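You operate a simulated robot arm through the tools that you are given. There is no shell and no other tool.

The job below is to be done with a simulated robot arm. You get a single attempt, and the scene is never put back.

JOB
Put things in order on the top of the wooden row bench. At the end: the copper flanged neck insert is in the deck tub; the felt pad with a green grip stands where the black guide pin stood; the black guide pin stands where the grease pad with a black grip stood; the grease pad with a black grip is on the mould vent plate; the yellow wall sample with the red tag stands where the felt pad with a green grip stood; whatever was shut is shut again. Leave all else as you found it, and nothing knocked over.
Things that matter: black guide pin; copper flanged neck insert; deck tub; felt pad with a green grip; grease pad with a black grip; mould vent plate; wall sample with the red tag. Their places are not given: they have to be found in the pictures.

The check looks at the end state, three seconds after you hand in, the way a careful person would. Anything else that was tipped, shoved, dropped, spilled or broken makes it a failure.

ROBOT AND FRAMES
A 7-joint arm with a two-finger parallel gripper, fixed in place. Base frame: the origin is at the foot of the arm, x ahead of it, y to its left, z up; the work surface is at about z = 860. Lengths are in mm, angles in degrees, forces in N, time in s.
With the tool pointing down near the work surface it reaches from about 300 to 700 mm from the base axis. Its first joint turns from -66.0 to 66.0 degrees. Payload 1.57 kg.
The tool frame sits at the grasp point between the pads (the TCP): z along the fingers, y along the line on which they close. The tips reach 30 mm beyond it. The gripper opens to 110 mm. The fingers are 24 mm wide and 12 mm thick; the gripper's body (48 by 112 mm) begins 78 mm behind the TCP.
Orientation is that of the tool frame in the base frame, as [roll, pitch, yaw] about the fixed x, y, z axes, in that order (R = Rz(yaw) Ry(pitch) Rx(roll)). With the fingers straight down and closing along the base's y, the tool's x points along the base's -x, its y along +y and its z along -z.

CONTROLS
- The arm moves only by the tool arm_command. Its argument "motion" is a list of rows, each a list of 7 numbers: the shift along the base's x, y, z in units of 30 mm (1.0 is 30 mm), then the turn, a rotation vector about the base's x, y, z in units of 4 degrees (1.0 is 4 degrees), then the opening, from 0 (shut) to 1 (fully open). In form: [[tx, ty, tz, rx, ry, rz, jaw], ...]. A call has 1 to 20 rows; each row shifts and turns the commanded pose from where the row before left it. A call with a number of a shift or a turn outside -1 to 1 is refused whole. Each row takes 0.2 s and may step no farther than 50 mm and 8.6 degrees from the row before; otherwise, or with a gripper value out of range, the whole call is refused. Where a pose cannot be reached the arm comes as near as it can. A force on the tool above 40 N (or 10 N above the force at the start of the call, whichever is more), or a blocked arm, ends the call early, and 0.2 s more pass. The fingers move at their own pace (about 108 mm/s each) and stop on an object; they squeeze with about 21 N. The grip force told is the motor's: it shows also when the fingers shut on nothing. Time passes only in rows, and 0.2 s behind the last, so rows that do not move let the fingers close. It gives the time, the measured TCP pose, the force on the tool (base axes), the opening and the grip force at its end, in the units of the frame above (readings bear some noise), with the torque about the TCP (base axes, N m) and any sound that the robot's microphone picked up.
- Cameras (640 x 400 px; columns grow to the right, rows downward): "scene" is fixed at [162.6, -391, 1398.9]; the picture's right is [0.80, -0.60, 0.00], its down [-0.38, -0.50, -0.78] and it looks along [0.47, 0.62, -0.63] (base axes); focal length 267 px, centre (320, 200). "wrist" rides on the gripper at [70, 16, -141] in the tool frame; the picture's right is [-0.23, 0.97, 0.00], its down [-0.86, -0.20, -0.48] and it looks along [-0.47, -0.11, 0.88] (tool axes); focal length 222 px, centre (320, 200).
- snapshot(camera): a new picture of that camera. The clock stands still meanwhile.
- pixel_to_xyz(camera, pixels): there is no depth. For up to 12 entries [column, row, z] of the newest picture of that camera ("zoom" is the newest enlarged one), the place [x, y] in the base frame at which the ray of that pixel passes the height z, good to about 2 mm. The clock stands still meanwhile.
- enlarge(camera, box): a new picture of the part [left, top, right, bottom] of that camera's present view, enlarged. The clock stands still meanwhile.
- sign_off(): hands the job in; it is judged then, once.

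Open the gripper and draw the arm clear of the work before you hand the job in, unless the task says otherwise.

The tools are called after "Emit:" as name(argument=value, ...) on one line, values as JSON. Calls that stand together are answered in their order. arm_command: Moves the arm, as the interface text tells. Its arguments: {"type":"object","properties":{"motion":{"type":"array"}},"required":["motion"]} The other tools are called the same way: snapshot (camera) takes a picture; pixel_to_xyz (camera, pixels) gives the place at which the rays of pixels pass given heights; enlarge (camera, box) takes an enlarged picture of a part of a camera's view; sign_off () hands the job in.

At the start:

```text
clock: 0.0
ee_pos: [335.9, 4.0, 1226.8]
ee_rot: [180.0, 0.0, -180.0]
force: [-0.2, -0.1, -0.1]
wrist_torque: [0.0, 0.03, -0.02]
finger_gap: 110.2
gripper_force: 0.0
```

scene: 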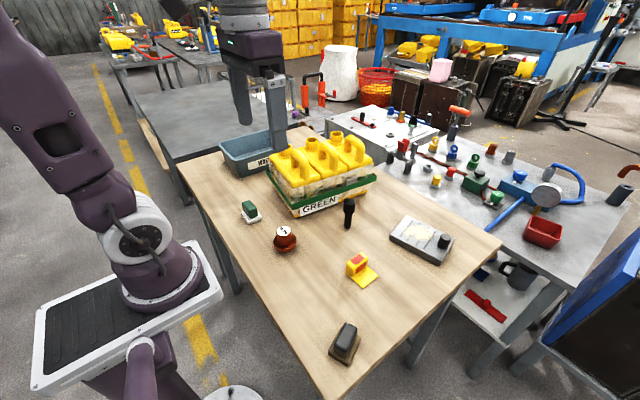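
wrist: 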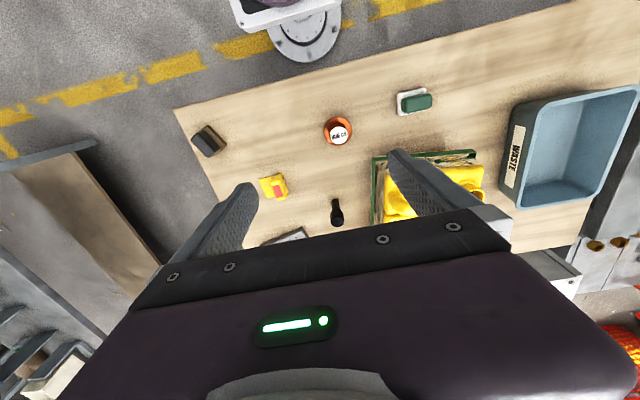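

The scene picture shows the bench with a green pad near (250,212), a copper item at (285,237), a black pin at (348,212), a yellow sample at (360,270), a dark pad at (345,340), a plate at (420,240) and a tub at (255,155). I'll enlarge these areas for detail.

Emit:
enlarge(camera="scene", box=[200, 180, 360, 280])

Emit:
enlarge(camera="scene", box=[310, 190, 470, 290])

Emit:
enlarge(camera="scene", box=[280, 280, 440, 380])

Emit:
enlarge(camera="scene", box=[210, 100, 400, 220])

```text
4.00 times, centred on (280, 230) of scene
```

zoom: 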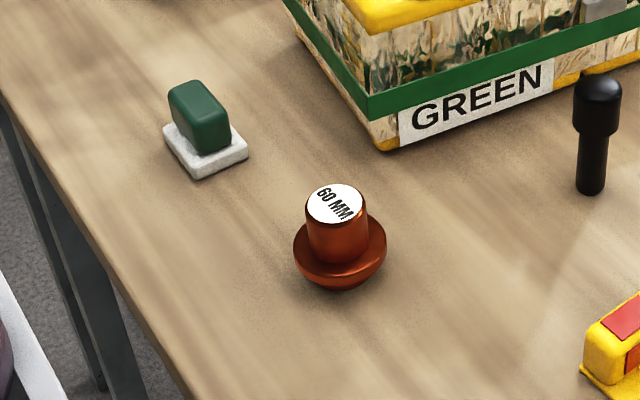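

```text
4.00 times, centred on (390, 240) of scene
```

zoom: 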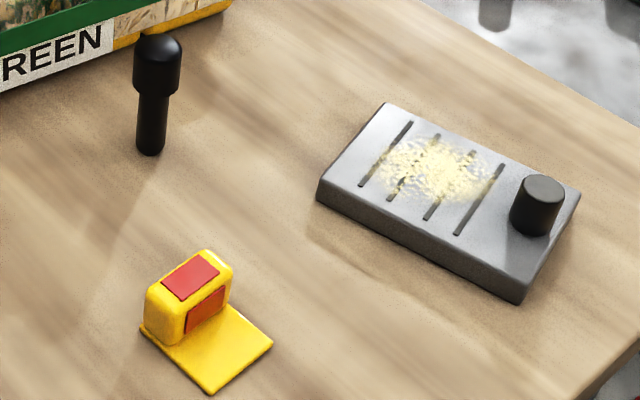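

```text
4.00 times, centred on (360, 330) of scene
```

zoom: 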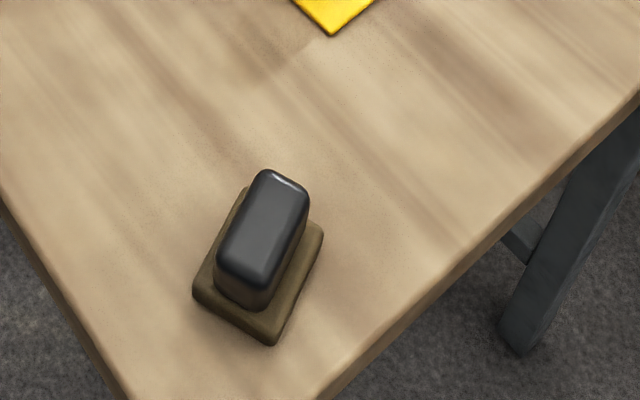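

```text
3.33 times, centred on (305, 160) of scene
```

zoom: 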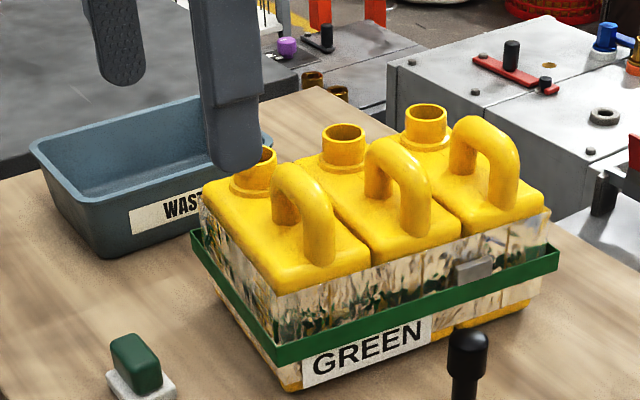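

The objects are clearly seen now. I'll convert the foot-level pixels to base coordinates at bench height (z≈860), using the scene picture.

Emit:
snapshot(camera="scene")

Emit:
pixel_to_xyz(camera="scene", pixels=[[251, 218, 860], [285, 248, 860], [347, 227, 860], [360, 275, 860], [345, 352, 860], [420, 240, 860], [255, 172, 860], [500, 243, 860], [325, 399, 860], [182, 158, 860], [389, 262, 860], [443, 265, 860]])

Emit:
pixel_to_xyz(camera="wrist", pixels=[[208, 141, 860], [338, 130, 860], [413, 101, 860], [273, 187, 860], [337, 212, 860], [570, 150, 860], [420, 190, 860], [174, 108, 860]])

```text
taken
```

scene: 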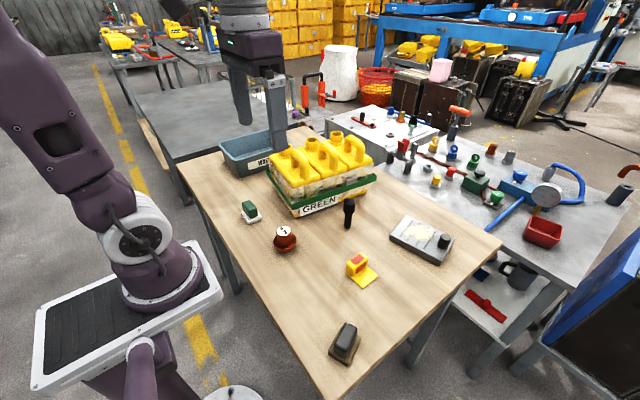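

```text
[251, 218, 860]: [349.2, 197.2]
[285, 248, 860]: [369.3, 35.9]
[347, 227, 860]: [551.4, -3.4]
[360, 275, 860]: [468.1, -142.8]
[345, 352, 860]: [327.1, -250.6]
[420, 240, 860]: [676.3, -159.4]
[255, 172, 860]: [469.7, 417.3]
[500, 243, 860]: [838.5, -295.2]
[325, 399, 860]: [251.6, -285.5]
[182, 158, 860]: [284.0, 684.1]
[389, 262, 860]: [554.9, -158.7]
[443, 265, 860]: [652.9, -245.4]
```

```text
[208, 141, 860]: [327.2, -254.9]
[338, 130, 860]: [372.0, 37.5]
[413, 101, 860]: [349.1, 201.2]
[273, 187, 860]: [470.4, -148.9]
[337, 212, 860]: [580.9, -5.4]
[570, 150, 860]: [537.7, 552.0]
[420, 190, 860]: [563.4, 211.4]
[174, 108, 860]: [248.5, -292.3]
```

The scene and wrist estimates agree: grease pad ≈(327,-252), insert ≈(371,37), felt pad ≈(349,199), sample ≈(469,-145), pin ≈(553,-4). I'll enlarge parts of the wrist view to check orientations.

Emit:
enlarge(camera="wrist", box=[480, 80, 640, 220])

Emit:
enlarge(camera="wrist", box=[170, 90, 330, 240])

Emit:
enlarge(camera="wrist", box=[310, 80, 470, 240])

```text
2.86 times, centred on (560, 150) of wrist
```

zoom: 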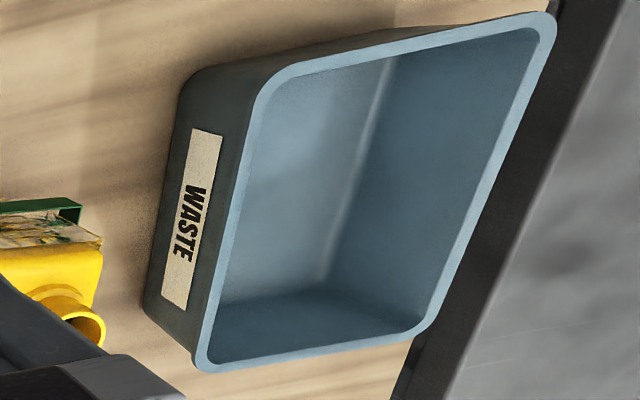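

```text
2.67 times, centred on (250, 165) of wrist
```

zoom: 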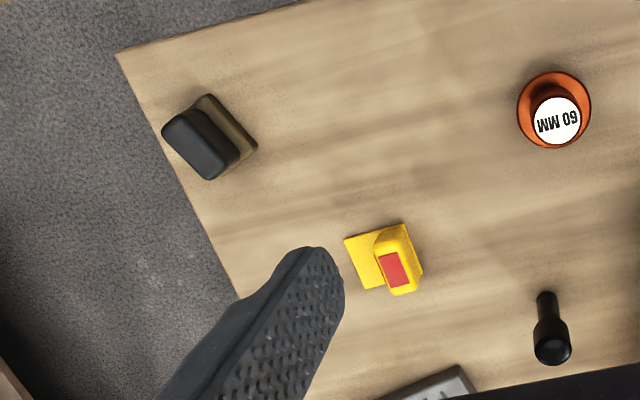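

```text
2.50 times, centred on (390, 160) of wrist
```

zoom: 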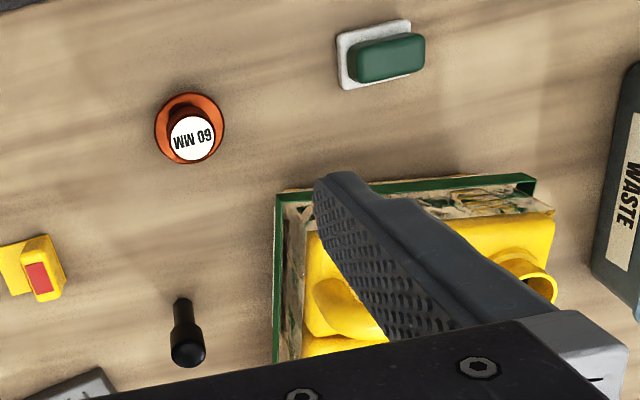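

The tub (labelled WASTE) is open and empty, and it stands at the bench's far-left end. I'll compute its base and rim corners at several candidate heights.

Emit:
pixel_to_xyz(camera="wrist", pixels=[[511, 108, 860], [499, 188, 860], [544, 106, 960], [544, 106, 930], [638, 87, 960], [638, 87, 930], [598, 194, 960], [598, 194, 930], [518, 209, 960], [518, 209, 930], [609, 107, 860], [573, 180, 860]])

Emit:
enlarge(camera="scene", box=[205, 110, 325, 185])

```text
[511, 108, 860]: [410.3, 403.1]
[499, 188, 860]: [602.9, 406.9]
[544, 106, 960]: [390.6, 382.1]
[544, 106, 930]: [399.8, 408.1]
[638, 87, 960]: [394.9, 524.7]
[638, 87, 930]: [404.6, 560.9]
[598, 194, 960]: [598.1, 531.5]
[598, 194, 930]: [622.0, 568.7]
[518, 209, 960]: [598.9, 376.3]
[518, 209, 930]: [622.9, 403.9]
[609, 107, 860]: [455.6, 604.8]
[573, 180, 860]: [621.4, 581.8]
```

```text
5.33 times, centred on (265, 148) of scene
```

zoom: 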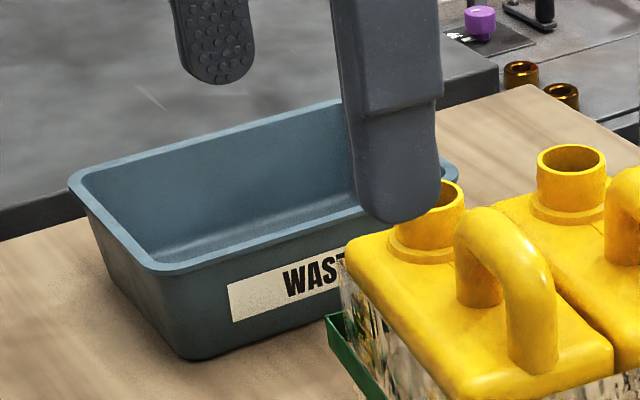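

Now I'll compare the tub's rim corner from the scene zoom (150,262), (72,182) and base (187,355) to fix the rim height.

Emit:
pixel_to_xyz(camera="zoom", pixels=[[150, 265, 930], [150, 265, 945], [150, 265, 960], [72, 182, 930], [72, 182, 945], [72, 182, 960], [187, 357, 860], [455, 175, 945], [455, 175, 930], [155, 250, 870], [410, 205, 870]])

```text
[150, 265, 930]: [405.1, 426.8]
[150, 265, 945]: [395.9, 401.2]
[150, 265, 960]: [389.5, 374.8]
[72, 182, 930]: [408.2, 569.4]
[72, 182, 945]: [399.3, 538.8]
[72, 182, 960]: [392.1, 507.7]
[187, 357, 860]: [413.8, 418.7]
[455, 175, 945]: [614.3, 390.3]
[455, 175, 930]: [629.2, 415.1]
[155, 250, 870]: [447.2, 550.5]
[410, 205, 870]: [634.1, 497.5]
```

Rim height comes out at about 950 with the tub rim spanning x 394–605 and y 391–540. I'll now move above the grease pad (≈(327,-252)) at TCP z≈1050 for a close look.

Emit:
arm_command(motion=[[-0.033, -0.948, -0.656, 0, 0, 0, 1], [-0.033, -0.948, -0.656, 0, 0, 0, 1], [-0.033, -0.948, -0.656, 0, 0, 0, 1], [-0.033, -0.948, -0.656, 0, 0, 0, 1], [-0.033, -0.948, -0.656, 0, 0, 0, 1], [-0.033, -0.948, -0.656, 0, 0, 0, 1], [-0.033, -0.948, -0.656, 0, 0, 0, 1], [-0.033, -0.948, -0.656, 0, 0, 0, 1], [-0.033, -0.948, -0.656, 0, 0, 0, 1], [0, 0, 0, 0, 0, 0, 1]])

Emit:
snapshot(camera="wrist")

Emit:
snapshot(camera="scene")

```text
clock: 2.2
ee_pos: [327.1, -251.9, 1049.8]
ee_rot: [179.9, 0.0, -179.9]
force: [-0.2, 0.4, 0.4]
wrist_torque: [0.01, -0.02, -0.02]
finger_gap: 109.9
gripper_force: 0.1
```

```text
taken
```

wrist: 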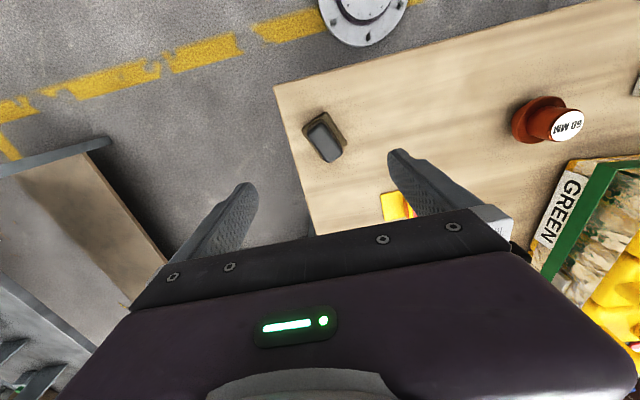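

```text
taken
```

scene: 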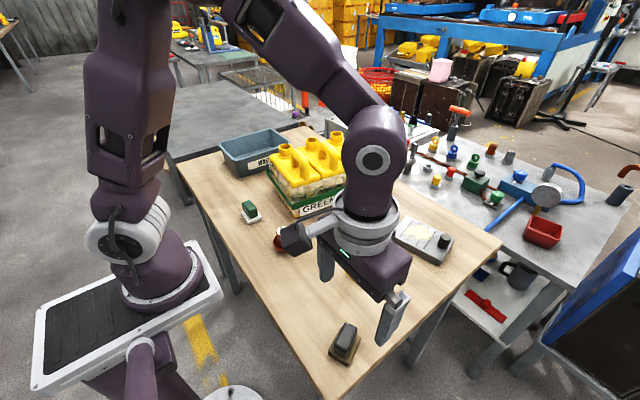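

The grease pad appears at (325,137) in the wrist view, between the fingers. I'll enlarge it to find its outline and yaw.

Emit:
enlarge(camera="wrist", box=[285, 100, 365, 170])

Emit:
enlarge(camera="scene", box=[315, 315, 375, 375])

```text
5.71 times, centred on (325, 135) of wrist
```

zoom: 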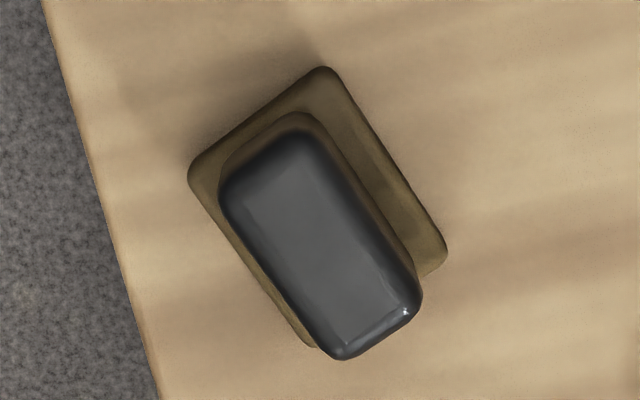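

```text
6.67 times, centred on (345, 345) of scene
```

zoom: 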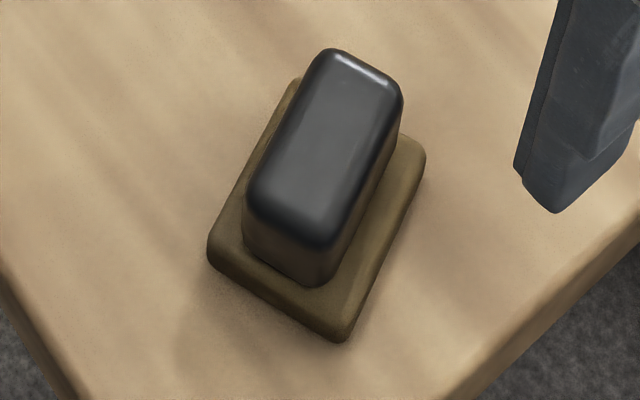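

I'll convert the scene-zoom corners of the pad base (z 860) and grip top (several z), and the wrist pixels of the same features.

Emit:
pixel_to_xyz(camera="zoom", pixels=[[208, 262, 860], [343, 342, 860], [425, 170, 860], [325, 50, 900], [402, 85, 900], [327, 245, 900], [248, 195, 900], [325, 50, 920], [402, 85, 920], [327, 245, 920], [248, 195, 920]])

Emit:
pixel_to_xyz(camera="wrist", pixels=[[301.9, 130.6, 865], [325.9, 111.7, 865], [347.2, 146.0, 865], [323, 161, 865], [308, 133.7, 900], [322, 122.7, 900], [342.7, 153.5, 900], [329, 162, 900], [308, 133.7, 920], [322, 122.7, 920], [342.7, 153.5, 920], [329, 162, 920]])

```text
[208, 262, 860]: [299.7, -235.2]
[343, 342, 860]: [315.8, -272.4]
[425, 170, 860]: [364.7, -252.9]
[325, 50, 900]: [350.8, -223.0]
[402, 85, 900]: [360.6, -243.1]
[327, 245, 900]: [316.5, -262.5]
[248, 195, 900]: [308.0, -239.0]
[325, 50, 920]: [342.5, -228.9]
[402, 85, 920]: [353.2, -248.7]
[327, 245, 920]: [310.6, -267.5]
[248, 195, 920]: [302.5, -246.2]
```

```text
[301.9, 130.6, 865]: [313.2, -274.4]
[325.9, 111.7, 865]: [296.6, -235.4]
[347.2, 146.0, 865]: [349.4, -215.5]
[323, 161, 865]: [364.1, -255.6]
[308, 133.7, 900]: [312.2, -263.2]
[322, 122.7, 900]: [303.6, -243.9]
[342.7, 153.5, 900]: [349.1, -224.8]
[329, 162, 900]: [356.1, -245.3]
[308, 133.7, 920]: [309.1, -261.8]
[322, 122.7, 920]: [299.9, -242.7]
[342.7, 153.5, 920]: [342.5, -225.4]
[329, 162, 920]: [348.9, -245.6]
```

Grease pad: base about 56×42 mm, centred near (331,-245) with its long axis at yaw ≈21°, grip ≈21 mm wide and topping out at ≈905. Next I move above the yellow sample (≈(469,-145)) for a close look.

Emit:
arm_command(motion=[[0.947, 0.713, 0, 0, 0, 0, 1], [0.947, 0.713, 0, 0, 0, 0, 1], [0.947, 0.713, 0, 0, 0, 0, 1], [0.947, 0.713, 0, 0, 0, 0, 1], [0.947, 0.713, 0, 0, 0, 0, 1], [0, 0, 0, 0, 0, 0, 1]])

Emit:
snapshot(camera="wrist")

Emit:
enlarge(camera="wrist", box=[280, 90, 380, 180])

```text
clock: 3.6
ee_pos: [470.3, -144.0, 1047.6]
ee_rot: [179.9, -0.1, 179.9]
force: [0.9, 0.2, 0.6]
wrist_torque: [0.0, -0.03, -0.03]
finger_gap: 110.1
gripper_force: 0.0
```

```text
taken
```

wrist: 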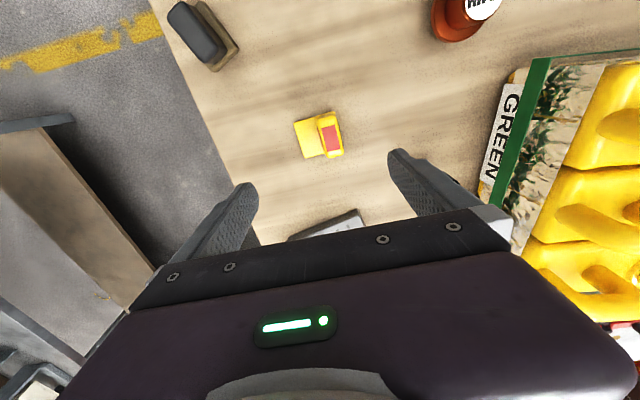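

```text
4.44 times, centred on (330, 135) of wrist
```

zoom: 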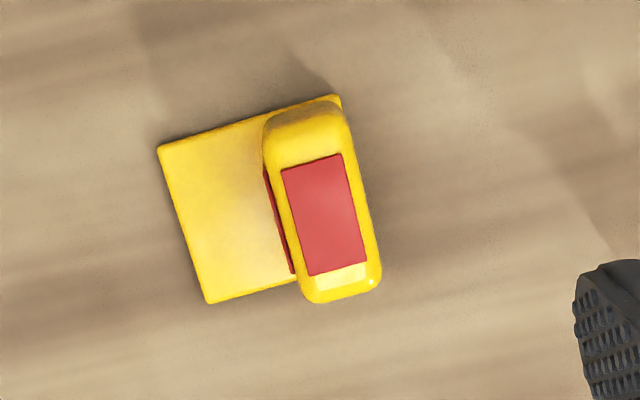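

The sample is a thin plate with an upright block on its +y side. I'll convert its corners.

Emit:
pixel_to_xyz(camera="zoom", pixels=[[158, 150, 862], [340, 95, 862], [208, 303, 862], [265, 122, 895], [346, 105, 895], [382, 282, 895], [303, 302, 895], [265, 122, 905], [346, 105, 905], [382, 282, 905], [303, 302, 905]])

Emit:
enlarge(camera="scene", box=[335, 240, 390, 295])

```text
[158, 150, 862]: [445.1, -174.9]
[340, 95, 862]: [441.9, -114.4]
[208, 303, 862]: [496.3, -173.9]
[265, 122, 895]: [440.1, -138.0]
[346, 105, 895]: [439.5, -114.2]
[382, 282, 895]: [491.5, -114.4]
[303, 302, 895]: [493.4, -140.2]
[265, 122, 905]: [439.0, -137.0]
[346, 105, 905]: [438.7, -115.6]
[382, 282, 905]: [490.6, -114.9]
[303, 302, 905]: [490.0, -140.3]
```

```text
7.27 times, centred on (362, 268) of scene
```

zoom: 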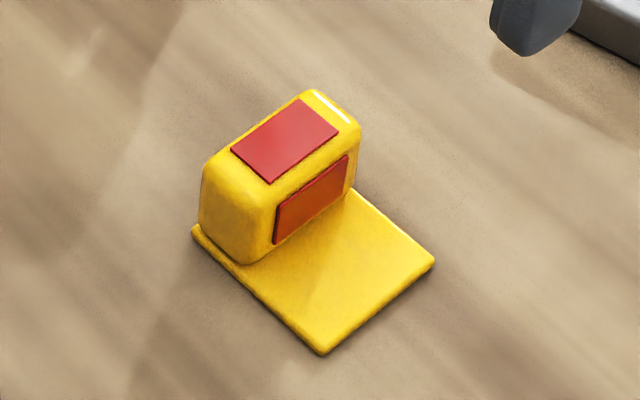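

I'll convert the scene-zoom corners of the sample to cross-check base position and block height.

Emit:
pixel_to_xyz(camera="zoom", pixels=[[321, 355, 860], [434, 264, 860], [193, 234, 860], [272, 185, 890], [205, 160, 890], [360, 125, 890], [308, 90, 890], [272, 185, 905], [205, 160, 905], [360, 125, 905], [308, 90, 905]])

```text
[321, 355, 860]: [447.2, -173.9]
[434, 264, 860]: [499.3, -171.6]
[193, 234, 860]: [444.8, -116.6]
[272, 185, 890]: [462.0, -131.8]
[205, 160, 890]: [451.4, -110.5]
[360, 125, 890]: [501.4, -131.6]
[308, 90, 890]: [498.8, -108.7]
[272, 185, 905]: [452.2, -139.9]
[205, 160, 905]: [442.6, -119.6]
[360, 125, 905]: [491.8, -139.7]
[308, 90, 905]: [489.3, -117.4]
```

The sample is centred at ≈(471,-144), yaw ≈2°, with the block ≈24 mm wide about y≈-127 and top ≈902. Next I move towards the vent plate to look at it closely.

Emit:
arm_command(motion=[[0.9, -0.27, 0.2, 0, 0, 0, 1], [0.9, -0.27, 0.2, 0, 0, 0, 1], [0.9, -0.27, 0.2, 0, 0, 0, 1], [0.9, -0.27, 0.2, 0, 0, 0, 1], [0.9, -0.27, 0.2, 0, 0, 0, 1], [0, 0, 0, 0, 0, 0, 1]])

Emit:
snapshot(camera="wrist")

Emit:
enlarge(camera="wrist", box=[240, 90, 400, 190])

```text
clock: 5.0
ee_pos: [602.2, -185.9, 1078.7]
ee_rot: [180.0, 0.0, -180.0]
force: [0.3, 0.5, 0.1]
wrist_torque: [0.01, -0.02, 0.01]
finger_gap: 109.9
gripper_force: 0.0
```

```text
taken
```

wrist: 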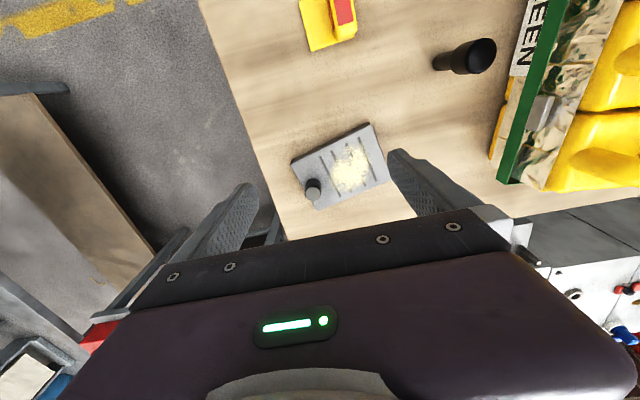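

```text
4.00 times, centred on (320, 140) of wrist
```

zoom: 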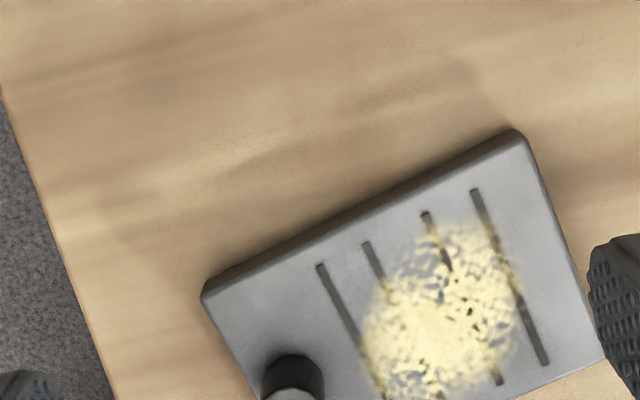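

The plate shows at about (292,160)–(388,180) in the wrist view. I'll enlarge around it fully and convert its corners, and the pin at (465,58) too.

Emit:
enlarge(camera="wrist", box=[270, 110, 410, 220])

Emit:
enlarge(camera="scene", box=[380, 205, 460, 275])

```text
3.64 times, centred on (340, 165) of wrist
```

zoom: 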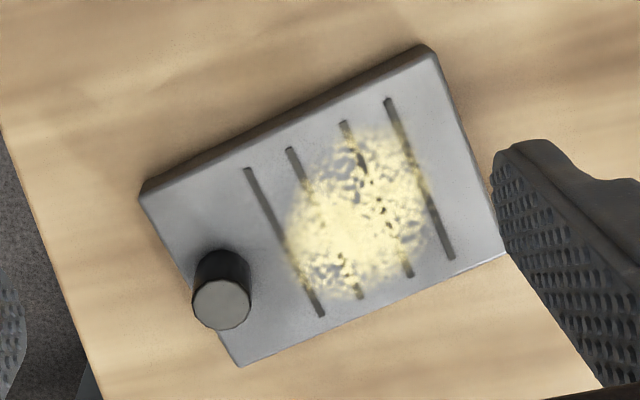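

```text
5.71 times, centred on (420, 240) of scene
```

zoom: 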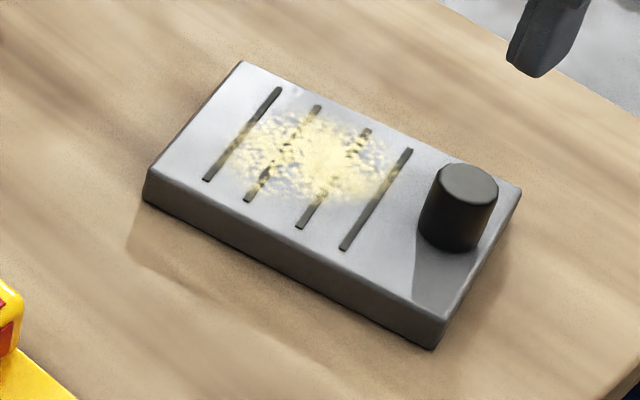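

Converting plate corners from both views (top face candidate heights 875–885, feet at 860).

Emit:
pixel_to_xyz(camera="zoom", pixels=[[145, 205, 860], [433, 350, 860], [240, 62, 875], [520, 182, 875], [441, 318, 875], [147, 170, 875], [240, 62, 885], [520, 182, 885], [441, 318, 885], [147, 170, 885], [457, 230, 880], [468, 180, 910]])

Emit:
pixel_to_xyz(camera="wrist", pixels=[[369.7, 122.4, 875], [290.5, 163.1, 875], [318, 210.3, 875], [390.8, 179.6, 875], [369.7, 122.4, 885], [290.5, 163.1, 885], [318, 210.3, 885], [390.8, 179.6, 885], [312.8, 183.4, 880], [312.8, 193, 905], [465, 58, 910], [438, 62, 862]])

```text
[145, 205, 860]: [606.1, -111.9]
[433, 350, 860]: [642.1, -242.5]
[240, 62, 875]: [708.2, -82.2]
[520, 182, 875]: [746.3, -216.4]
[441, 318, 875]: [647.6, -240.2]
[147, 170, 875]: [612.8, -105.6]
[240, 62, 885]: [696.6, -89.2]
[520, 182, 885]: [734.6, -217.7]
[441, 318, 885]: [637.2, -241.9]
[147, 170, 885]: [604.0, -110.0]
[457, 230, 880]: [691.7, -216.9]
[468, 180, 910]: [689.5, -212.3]
```

```text
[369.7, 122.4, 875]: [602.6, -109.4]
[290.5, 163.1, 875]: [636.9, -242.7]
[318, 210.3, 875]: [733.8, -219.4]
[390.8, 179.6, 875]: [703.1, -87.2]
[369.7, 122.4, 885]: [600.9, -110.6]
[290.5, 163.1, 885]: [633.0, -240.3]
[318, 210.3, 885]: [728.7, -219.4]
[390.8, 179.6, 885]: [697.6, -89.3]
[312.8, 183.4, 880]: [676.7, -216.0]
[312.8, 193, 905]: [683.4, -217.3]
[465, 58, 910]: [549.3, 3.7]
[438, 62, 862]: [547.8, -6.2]
```

Plate top is at ≈883 with corners ≈(602,-110),(634,-241),(731,-219),(699,-88); the knob is near (682,-216). Next I move above the black pin (≈(551,-3)) while rising to z≈1110.

Emit:
arm_command(motion=[[-0.24, 0.871, 0.143, 0, 0, 0, 1], [-0.24, 0.871, 0.143, 0, 0, 0, 1], [-0.24, 0.871, 0.143, 0, 0, 0, 1], [-0.24, 0.871, 0.143, 0, 0, 0, 1], [-0.24, 0.871, 0.143, 0, 0, 0, 1], [-0.24, 0.871, 0.143, 0, 0, 0, 1], [-0.24, 0.871, 0.143, 0, 0, 0, 1], [0, 0, 0, 0, 0, 0, 1]])

Emit:
snapshot(camera="wrist")

Emit:
enlarge(camera="wrist", box=[270, 90, 430, 190])

Emit:
enlarge(camera="scene", box=[310, 180, 390, 240])

```text
clock: 6.8
ee_pos: [554.3, -1.6, 1109.0]
ee_rot: [179.9, 0.0, -180.0]
force: [0.5, 0.1, 0.0]
wrist_torque: [-0.02, -0.01, -0.01]
finger_gap: 110.0
gripper_force: 0.1
```

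```text
taken
```

wrist: 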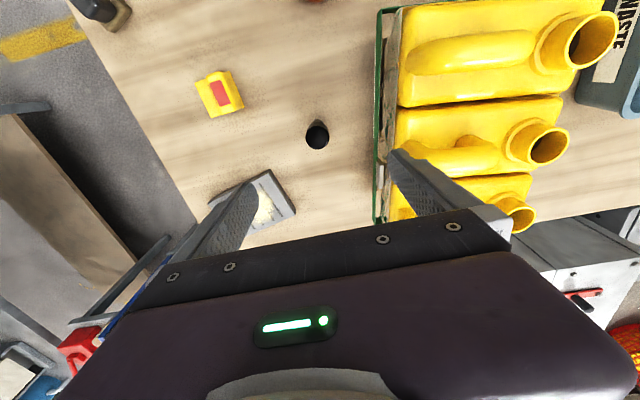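

```text
4.00 times, centred on (350, 140) of wrist
```

zoom: 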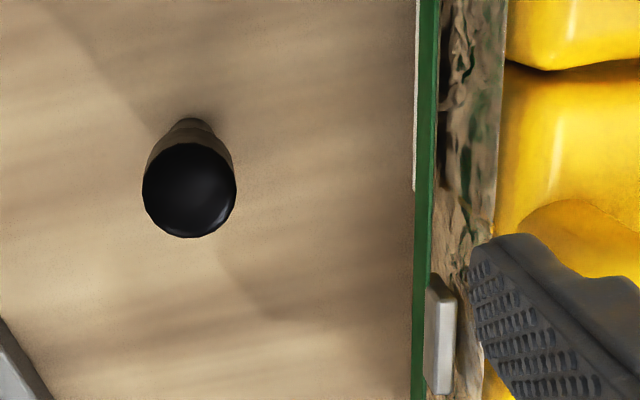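

```text
6.67 times, centred on (350, 210) of scene
```

zoom: 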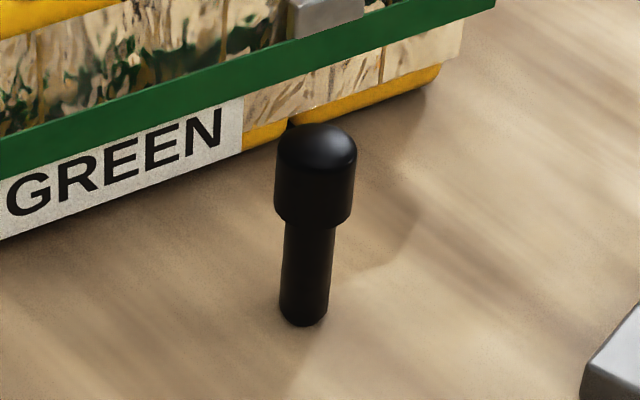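

I'll convert the pin's foot and head from the scene zoom, and the crate's near edge (green band) in the wrist view.

Emit:
pixel_to_xyz(camera="zoom", pixels=[[304, 314, 860], [303, 327, 860], [317, 150, 930], [317, 150, 940], [317, 150, 950], [317, 180, 930], [282, 205, 920], [351, 210, 920], [0, 238, 860], [240, 150, 860]])

Emit:
pixel_to_xyz(camera="wrist", pixels=[[317.2, 137.5, 920], [317.2, 137.5, 930], [317.2, 137.5, 940], [305.5, 138, 930], [329, 138, 930], [318, 121, 862], [377, 8, 900], [374, 224, 900], [377, 8, 880], [374, 224, 880]])

```text
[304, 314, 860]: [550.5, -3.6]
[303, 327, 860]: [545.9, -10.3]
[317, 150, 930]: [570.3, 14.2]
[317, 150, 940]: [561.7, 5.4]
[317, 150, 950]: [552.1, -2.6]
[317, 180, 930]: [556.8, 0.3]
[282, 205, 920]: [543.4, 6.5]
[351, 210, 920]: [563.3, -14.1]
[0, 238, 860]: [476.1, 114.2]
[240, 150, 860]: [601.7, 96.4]
```

```text
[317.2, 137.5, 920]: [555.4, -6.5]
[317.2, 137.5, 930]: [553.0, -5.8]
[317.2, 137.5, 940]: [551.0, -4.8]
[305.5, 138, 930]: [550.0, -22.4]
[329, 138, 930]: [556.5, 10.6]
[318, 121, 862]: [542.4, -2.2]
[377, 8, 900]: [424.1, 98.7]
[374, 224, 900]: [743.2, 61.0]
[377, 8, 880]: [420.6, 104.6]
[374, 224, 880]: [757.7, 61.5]
```

The pin stands at ≈(551,-4.5), head ≈30 mm across with top ≈947. Now I move above the copper insert (≈(371,37)) at z≈1100.

Emit:
arm_command(motion=[[-0.871, 0.186, -0.043, 0, 0, 0, 1], [-0.871, 0.186, -0.043, 0, 0, 0, 1], [-0.871, 0.186, -0.043, 0, 0, 0, 1], [-0.871, 0.186, -0.043, 0, 0, 0, 1], [-0.871, 0.186, -0.043, 0, 0, 0, 1], [-0.871, 0.186, -0.043, 0, 0, 0, 1], [-0.871, 0.186, -0.043, 0, 0, 0, 1], [0, 0, 0, 0, 0, 0, 1]])

Emit:
snapshot(camera="wrist")

Emit:
enlarge(camera="wrist", box=[270, 90, 370, 180])

Emit:
enlarge(camera="wrist", box=[390, 60, 510, 160])

Emit:
enlarge(camera="scene", box=[225, 190, 315, 260])

```text
clock: 8.6
ee_pos: [369.6, 38.1, 1100.5]
ee_rot: [-180.0, 0.1, 180.0]
force: [0.3, 0.4, 0.3]
wrist_torque: [-0.01, -0.02, -0.01]
finger_gap: 110.0
gripper_force: 0.0
```

```text
taken
```

wrist: 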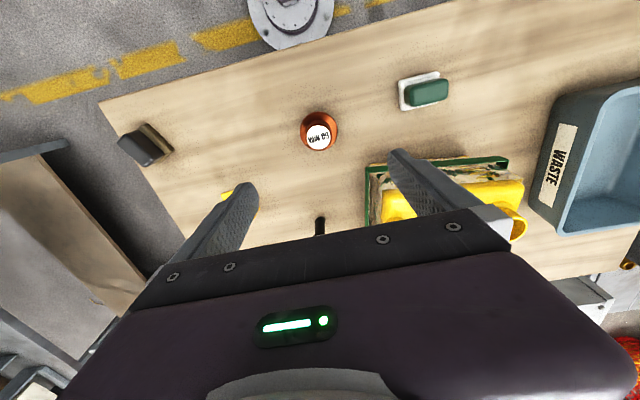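

```text
4.44 times, centred on (320, 135) of wrist
```

zoom: 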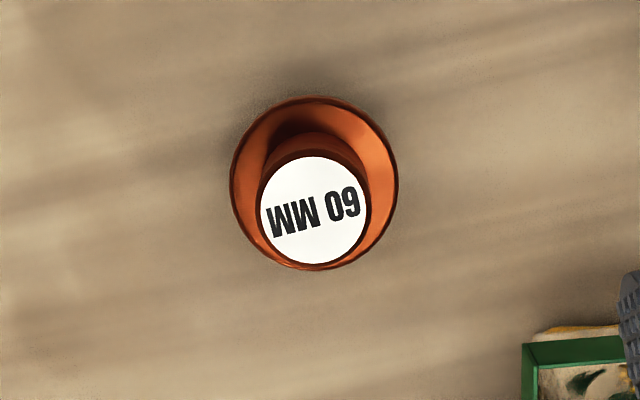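

```text
4.00 times, centred on (450, 110) of wrist
```

zoom: 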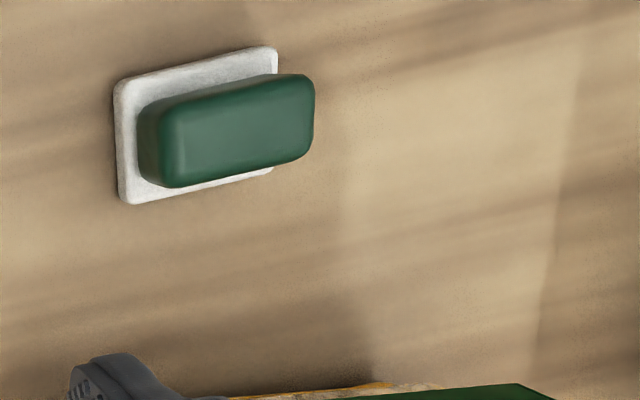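

```text
5.71 times, centred on (270, 225) of scene
```

zoom: 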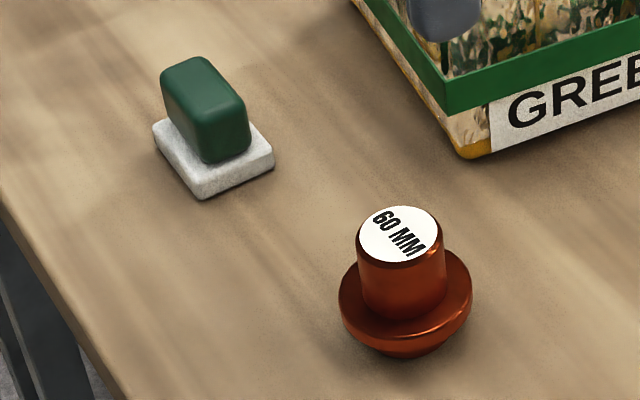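

Converting felt pad and insert features from both views.

Emit:
pixel_to_xyz(camera="zoom", pixels=[[155, 143, 860], [203, 199, 860], [273, 163, 860], [400, 234, 920], [400, 234, 930], [400, 234, 910], [405, 348, 860], [340, 300, 880], [472, 290, 880], [210, 160, 872], [165, 75, 905], [245, 100, 905]])

Emit:
pixel_to_xyz(camera="wrist", pixels=[[398.75, 81.25, 868], [439, 71.75, 868], [437.5, 103, 868], [401.25, 110.75, 868], [410, 85, 905], [448.25, 79.25, 905], [448, 97, 905], [410, 106.75, 905], [318.6, 137.5, 920], [318.4, 131, 880], [299.7, 131, 880], [337.1, 131, 880]])

```text
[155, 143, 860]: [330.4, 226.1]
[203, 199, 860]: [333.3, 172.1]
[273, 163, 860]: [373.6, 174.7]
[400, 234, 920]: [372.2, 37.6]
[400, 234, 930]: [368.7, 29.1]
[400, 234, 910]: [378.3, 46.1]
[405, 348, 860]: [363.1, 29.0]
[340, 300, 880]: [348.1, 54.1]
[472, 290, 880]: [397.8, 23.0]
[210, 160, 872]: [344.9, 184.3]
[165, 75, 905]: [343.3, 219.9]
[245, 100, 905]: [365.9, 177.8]
```

```text
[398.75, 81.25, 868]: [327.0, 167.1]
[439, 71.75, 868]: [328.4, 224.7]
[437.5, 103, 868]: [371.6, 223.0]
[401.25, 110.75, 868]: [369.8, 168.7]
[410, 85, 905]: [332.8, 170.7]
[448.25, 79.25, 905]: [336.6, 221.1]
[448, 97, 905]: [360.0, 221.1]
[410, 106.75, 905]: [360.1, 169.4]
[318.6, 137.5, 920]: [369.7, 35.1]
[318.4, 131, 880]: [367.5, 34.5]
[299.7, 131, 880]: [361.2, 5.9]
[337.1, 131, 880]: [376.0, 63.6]
```

The insert stands at ≈(369.5,35.5) with its plug top ≈921, plug ≈38 mm wide and flange ≈58 mm. The felt pad is centred at ≈(350,198), long axis along y. I'm directly above the insert, so I check the crate's extents and descend with the gripper open.

Emit:
pixel_to_xyz(camera="wrist", pixels=[[508, 158, 940], [508, 158, 920], [366, 165, 940], [523, 185, 980], [523, 215, 1000], [532, 200, 860], [560, 95, 950], [545, 205, 860]])

Emit:
arm_command(motion=[[-0.04, -0.03, -0.9, 0, 0, 0, 1], [0, 0, -0.9, 0, 0, 0, 1], [0, 0, -0.9, 0, 0, 0, 1], [0, 0, -0.9, 0, 0, 0, 1], [0, 0, -0.9, 0, 0, 0, 1], [0, 0, -0.7, 0, 0, 0, 1], [0, 0, -0.4, 0, 0, 0, 1], [0, 0, -0.3, 0, 0, 0, 1], [0, 0, 0, 0, 0, 0, 1]])

Emit:
snapshot(camera="wrist")

Emit:
enlarge(camera="scene", box=[235, 180, 335, 260])

```text
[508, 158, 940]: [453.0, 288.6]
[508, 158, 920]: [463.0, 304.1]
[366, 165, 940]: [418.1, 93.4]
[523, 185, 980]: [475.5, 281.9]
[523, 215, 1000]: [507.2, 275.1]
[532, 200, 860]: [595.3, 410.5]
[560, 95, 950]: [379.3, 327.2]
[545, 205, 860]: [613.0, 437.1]
```

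```text
clock: 10.6
ee_pos: [368.5, 37.1, 922.8]
ee_rot: [180.0, 0.0, -180.0]
force: [-0.5, 0.3, -0.5]
wrist_torque: [-0.01, -0.02, -0.02]
finger_gap: 110.0
gripper_force: 0.1
```

```text
taken
```

wrist: 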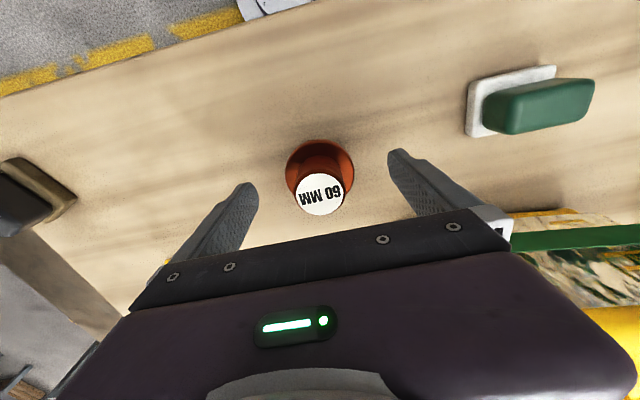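

```text
5.00 times, centred on (285, 220) of scene
```

zoom: 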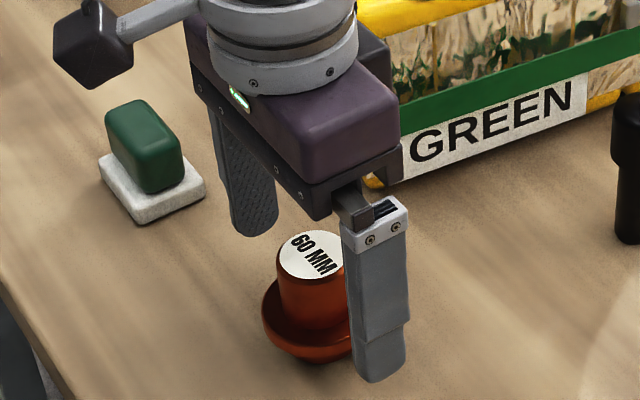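

The label's centre sits at (320,194), exactly where the TCP projects, so I'm centred. I lower 2 mm more and close on the plug.

Emit:
arm_command(motion=[[0, 0, -0.07, 0, 0, 0, 1], [0, 0, 0, 0, 0, 0, 0.6], [0, 0, 0, 0, 0, 0, 0.2], [0, 0, 0, 0, 0, 0, 0.2], [0, 0, 0, 0, 0, 0, 0.2]])

```text
clock: 11.8
ee_pos: [368.8, 37.5, 919.5]
ee_rot: [179.9, 0.1, 180.0]
force: [0.6, 0.2, -0.8]
wrist_torque: [-0.04, -0.01, 0.0]
finger_gap: 36.8
gripper_force: 21.4
```

Gripped with a 36.8 mm gap at 21 N. I lift straight up 160 mm and check it's held.

Emit:
arm_command(motion=[[0, 0, 0.3, 0, 0, 0, 0], [0, 0, 0.6, 0, 0, 0, 0], [0, 0, 0.9, 0, 0, 0, 0], [0, 0, 0.9, 0, 0, 0, 0], [0, 0, 0.9, 0, 0, 0, 0], [0, 0, 0.9, 0, 0, 0, 0], [0, 0, 0.8, 0, 0, 0, 0], [0, 0, 0, 0, 0, 0, 0]])

Emit:
snapshot(camera="scene")

Emit:
snapshot(camera="wrist")

```text
clock: 13.6
ee_pos: [369.2, 34.4, 1080.7]
ee_rot: [-179.9, 0.0, 180.0]
force: [0.7, -0.9, -1.4]
wrist_torque: [0.01, 0.01, 0.01]
finger_gap: 36.9
gripper_force: 20.8
```

```text
taken
```

scene: 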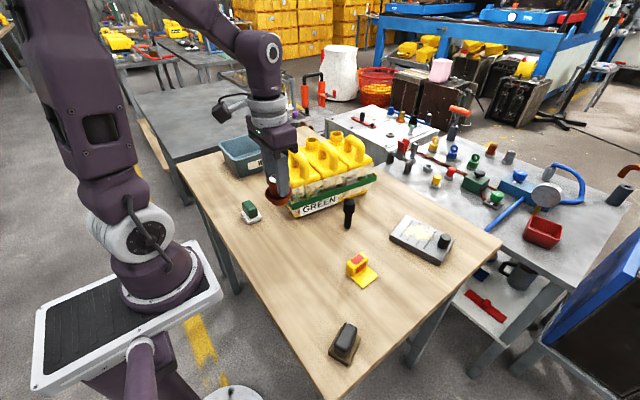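

```text
taken
```

wrist: 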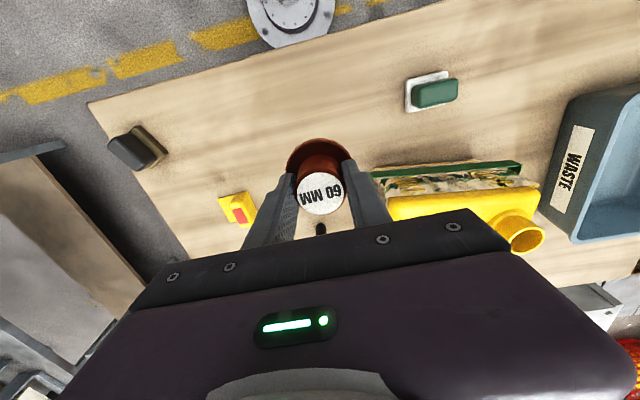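

The insert is held upright between the fingers. I now carry it along +y past the crate's near edge, then forward over the tub to ≈(472,463).

Emit:
arm_command(motion=[[0, 0.5, 0, 0, 0, 0, 0], [0, 0.95, 0, 0, 0, 0, 0], [0, 0.95, 0, 0, 0, 0, 0], [0, 0.95, 0, 0, 0, 0, 0], [0, 0.95, 0, 0, 0, 0, 0], [0, 0.95, 0, 0, 0, 0, 0], [0, 0.95, 0, 0, 0, 0, 0], [0, 0.95, 0, 0, 0, 0, 0], [0, 0.95, 0, 0, 0, 0, 0], [0, 0.95, 0, 0, 0, 0, 0], [0, 0.95, 0, 0, 0, 0, 0], [0.8, 0.95, 0, 0, 0, 0, 0], [0.8, 0.95, 0, 0, 0, 0, 0], [0.8, 0.95, 0, 0, 0, 0, 0], [0.8, 0.95, 0, 0, 0, 0, 0], [0.22, 0.43, 0, 0, 0, 0, 0], [0, 0, 0, 0, 0, 0, 0]])

Emit:
snapshot(camera="wrist")

Emit:
snapshot(camera="scene")

```text
clock: 17.2
ee_pos: [449.3, 431.6, 1078.5]
ee_rot: [-180.0, 0.0, 180.0]
force: [-0.4, 0.3, -2.5]
wrist_torque: [-0.02, 0.04, -0.02]
finger_gap: 37.0
gripper_force: 21.3
out of reach, approached as far as the arm can: row 15, 16
```

```text
taken
```

wrist: 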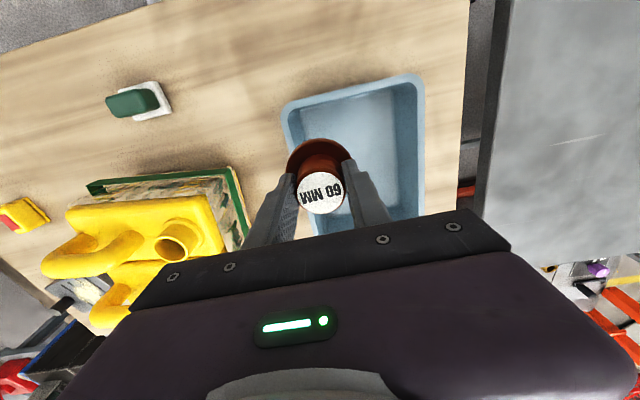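

```text
taken
```

scene: 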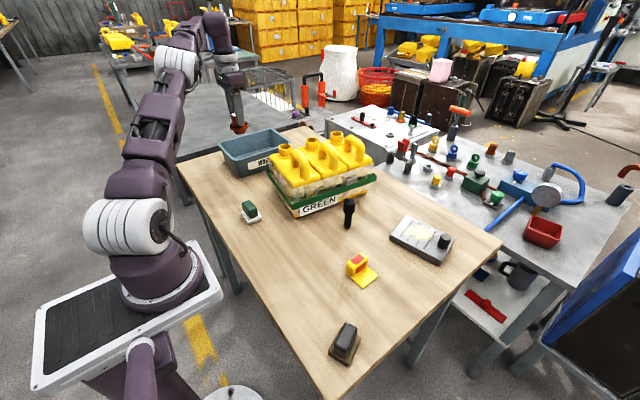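

The arm hit its reach limit at this height, at TCP (449,432,1078); lower down it reaches farther. I'll measure the tub's rim and floor in this view.

Emit:
enlarge(camera="wrist", box=[260, 60, 460, 240])

Emit:
pixel_to_xyz(camera="wrist", pixels=[[288, 104, 950], [421, 77, 950], [297, 113, 950], [413, 88, 950], [345, 98, 866], [400, 90, 866], [425, 210, 950]])

```text
2.22 times, centred on (360, 150) of wrist
```

zoom: 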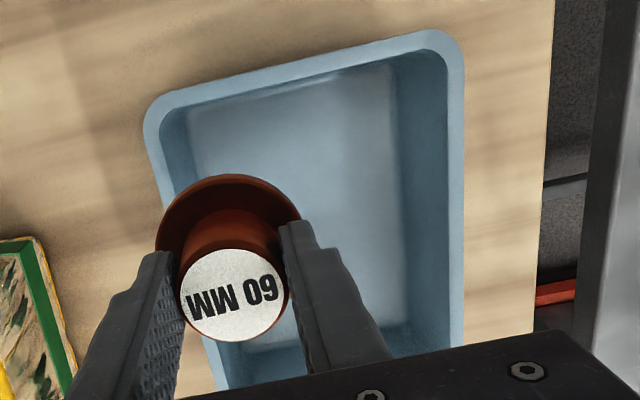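

```text
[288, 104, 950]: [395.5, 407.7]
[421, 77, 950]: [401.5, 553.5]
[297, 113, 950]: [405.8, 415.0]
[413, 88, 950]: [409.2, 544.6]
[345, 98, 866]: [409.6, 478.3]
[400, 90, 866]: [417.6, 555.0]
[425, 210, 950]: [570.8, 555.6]
```

The rim comes out at z≈942, spanning y≈405–557 and x≈396–610, so the floor centre is near (503,481). I descend to TCP z≈1020 (insert bottom ≈959, still above the rim) and see where the arm settles.

Emit:
arm_command(motion=[[0, 0, -0.5, 0, 0, 0, 0], [0, 0, -0.5, 0, 0, 0, 0], [0, 0, -0.5, 0, 0, 0, 0], [0, 0, -0.5, 0, 0, 0, 0], [0, 0, 0, 0, 0, 0, 0]])

```text
clock: 18.4
ee_pos: [450.2, 431.3, 1018.6]
ee_rot: [-180.0, -0.1, 180.0]
force: [0.3, -1.3, -1.4]
wrist_torque: [0.01, 0.01, 0.0]
finger_gap: 37.2
gripper_force: 21.1
```

The commanded pose was clamped at (450,431), now at z 1019. I shift to ≈(460,470) over the tub floor.

Emit:
arm_command(motion=[[0.1, 0.45, 0, 0, 0, 0, 0], [0.1, 0.45, 0, 0, 0, 0, 0], [0.1, 0.35, 0, 0, 0, 0, 0], [0, 0, 0, 0, 0, 0, 0]])

Emit:
snapshot(camera="wrist")

Emit:
enlarge(camera="scene", box=[205, 90, 325, 185])

```text
clock: 19.4
ee_pos: [450.4, 454.1, 1015.2]
ee_rot: [-179.1, -0.4, -179.1]
force: [0.2, -0.1, -2.0]
wrist_torque: [0.0, 0.0, -0.03]
finger_gap: 36.6
gripper_force: 20.9
out of reach, approached as far as the arm can: row 2, 3
```

```text
taken
```

wrist: 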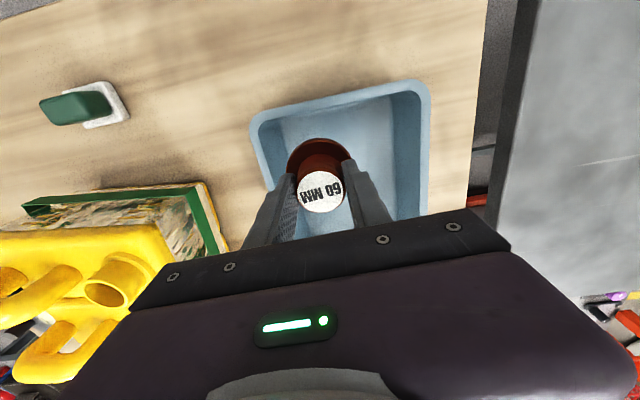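

```text
4.21 times, centred on (265, 138) of scene
```

zoom: 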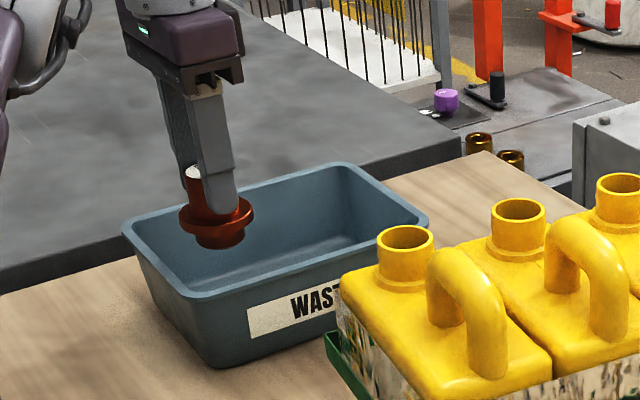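

At z≈1015 the limit is r≈640, TCP now (450,454). I check the near rim's inner edge in this view before lowering.

Emit:
enlarge(camera="wrist", box=[240, 70, 440, 230])

```text
2.50 times, centred on (340, 150) of wrist
```

zoom: 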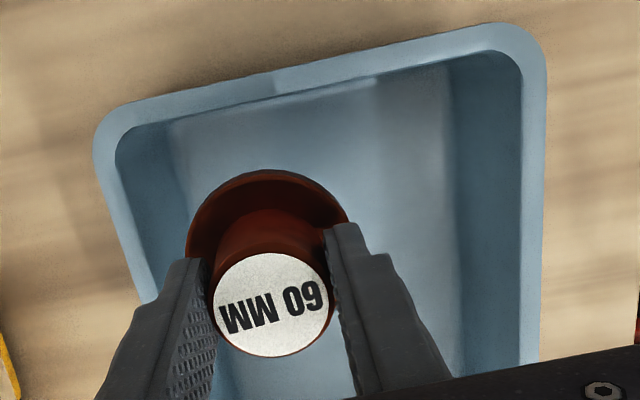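

Converting rim-inner and floor-edge points from this zoom.

Emit:
pixel_to_xyz(camera="zoom", pixels=[[118, 160, 942], [152, 295, 942], [521, 150, 942], [300, 88, 942], [95, 150, 942], [546, 100, 942], [168, 118, 868], [188, 190, 868], [455, 200, 868], [300, 95, 868]])

```text
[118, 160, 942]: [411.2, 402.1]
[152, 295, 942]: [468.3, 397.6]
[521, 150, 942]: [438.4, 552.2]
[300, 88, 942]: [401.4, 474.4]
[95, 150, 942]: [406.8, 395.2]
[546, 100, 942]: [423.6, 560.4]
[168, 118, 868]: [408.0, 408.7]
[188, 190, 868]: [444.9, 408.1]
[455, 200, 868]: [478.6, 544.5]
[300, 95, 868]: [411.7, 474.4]
```

The tub floor spans y≈408–544 and starts at x≈411, so the insert (flange y 425–483, x 421–479) will fit. I lower to z≈960 with a small tilt correction.

Emit:
arm_command(motion=[[0, 0, -0.45, 0.22, 0, -0.22, 0], [0, 0, -0.45, 0, 0, 0, 0], [0, 0, -0.45, 0, 0, 0, 0], [0, 0, -0.45, 0, 0, 0, 0], [0, 0, 0, 0, 0, 0, 0]])

```text
clock: 20.6
ee_pos: [450.1, 453.3, 961.4]
ee_rot: [179.1, 0.0, 179.1]
force: [0.3, -0.2, -2.5]
wrist_torque: [-0.02, 0.0, -0.02]
finger_gap: 36.9
gripper_force: 21.0
```

The orientation had recovered by itself, so I undo my tilt correction, shift +10 mm in x and +8 mm in y, and lower to ≈937.

Emit:
arm_command(motion=[[0.17, 0.14, 0, -0.22, 0, 0.22, 0], [0.16, 0.13, 0, 0, 0, 0, 0], [0, 0, -0.4, 0, 0, 0, 0], [0, 0, -0.4, 0, 0, 0, 0], [0, 0, 0, 0, 0, 0, 0]])

```text
clock: 21.8
ee_pos: [461.3, 461.8, 936.9]
ee_rot: [180.0, 0.0, 180.0]
force: [0.7, -0.2, -1.3]
wrist_torque: [0.0, 0.01, 0.0]
finger_gap: 36.8
gripper_force: 20.7
```

Now at (461,462,937) and level. I lower in small steps to feel the tub floor.

Emit:
arm_command(motion=[[0, 0, -0.07, 0, 0, 0, 0], [0, 0, -0.07, 0, 0, 0, 0], [0, 0, -0.07, 0, 0, 0, 0], [0, 0, 0, 0, 0, 0, 0]])

```text
clock: 22.8
ee_pos: [460.8, 461.2, 931.9]
ee_rot: [179.8, 0.1, -180.0]
force: [-1.3, -2.2, 12.8]
wrist_torque: [-0.22, 0.09, -0.11]
finger_gap: 36.9
gripper_force: 20.7
```

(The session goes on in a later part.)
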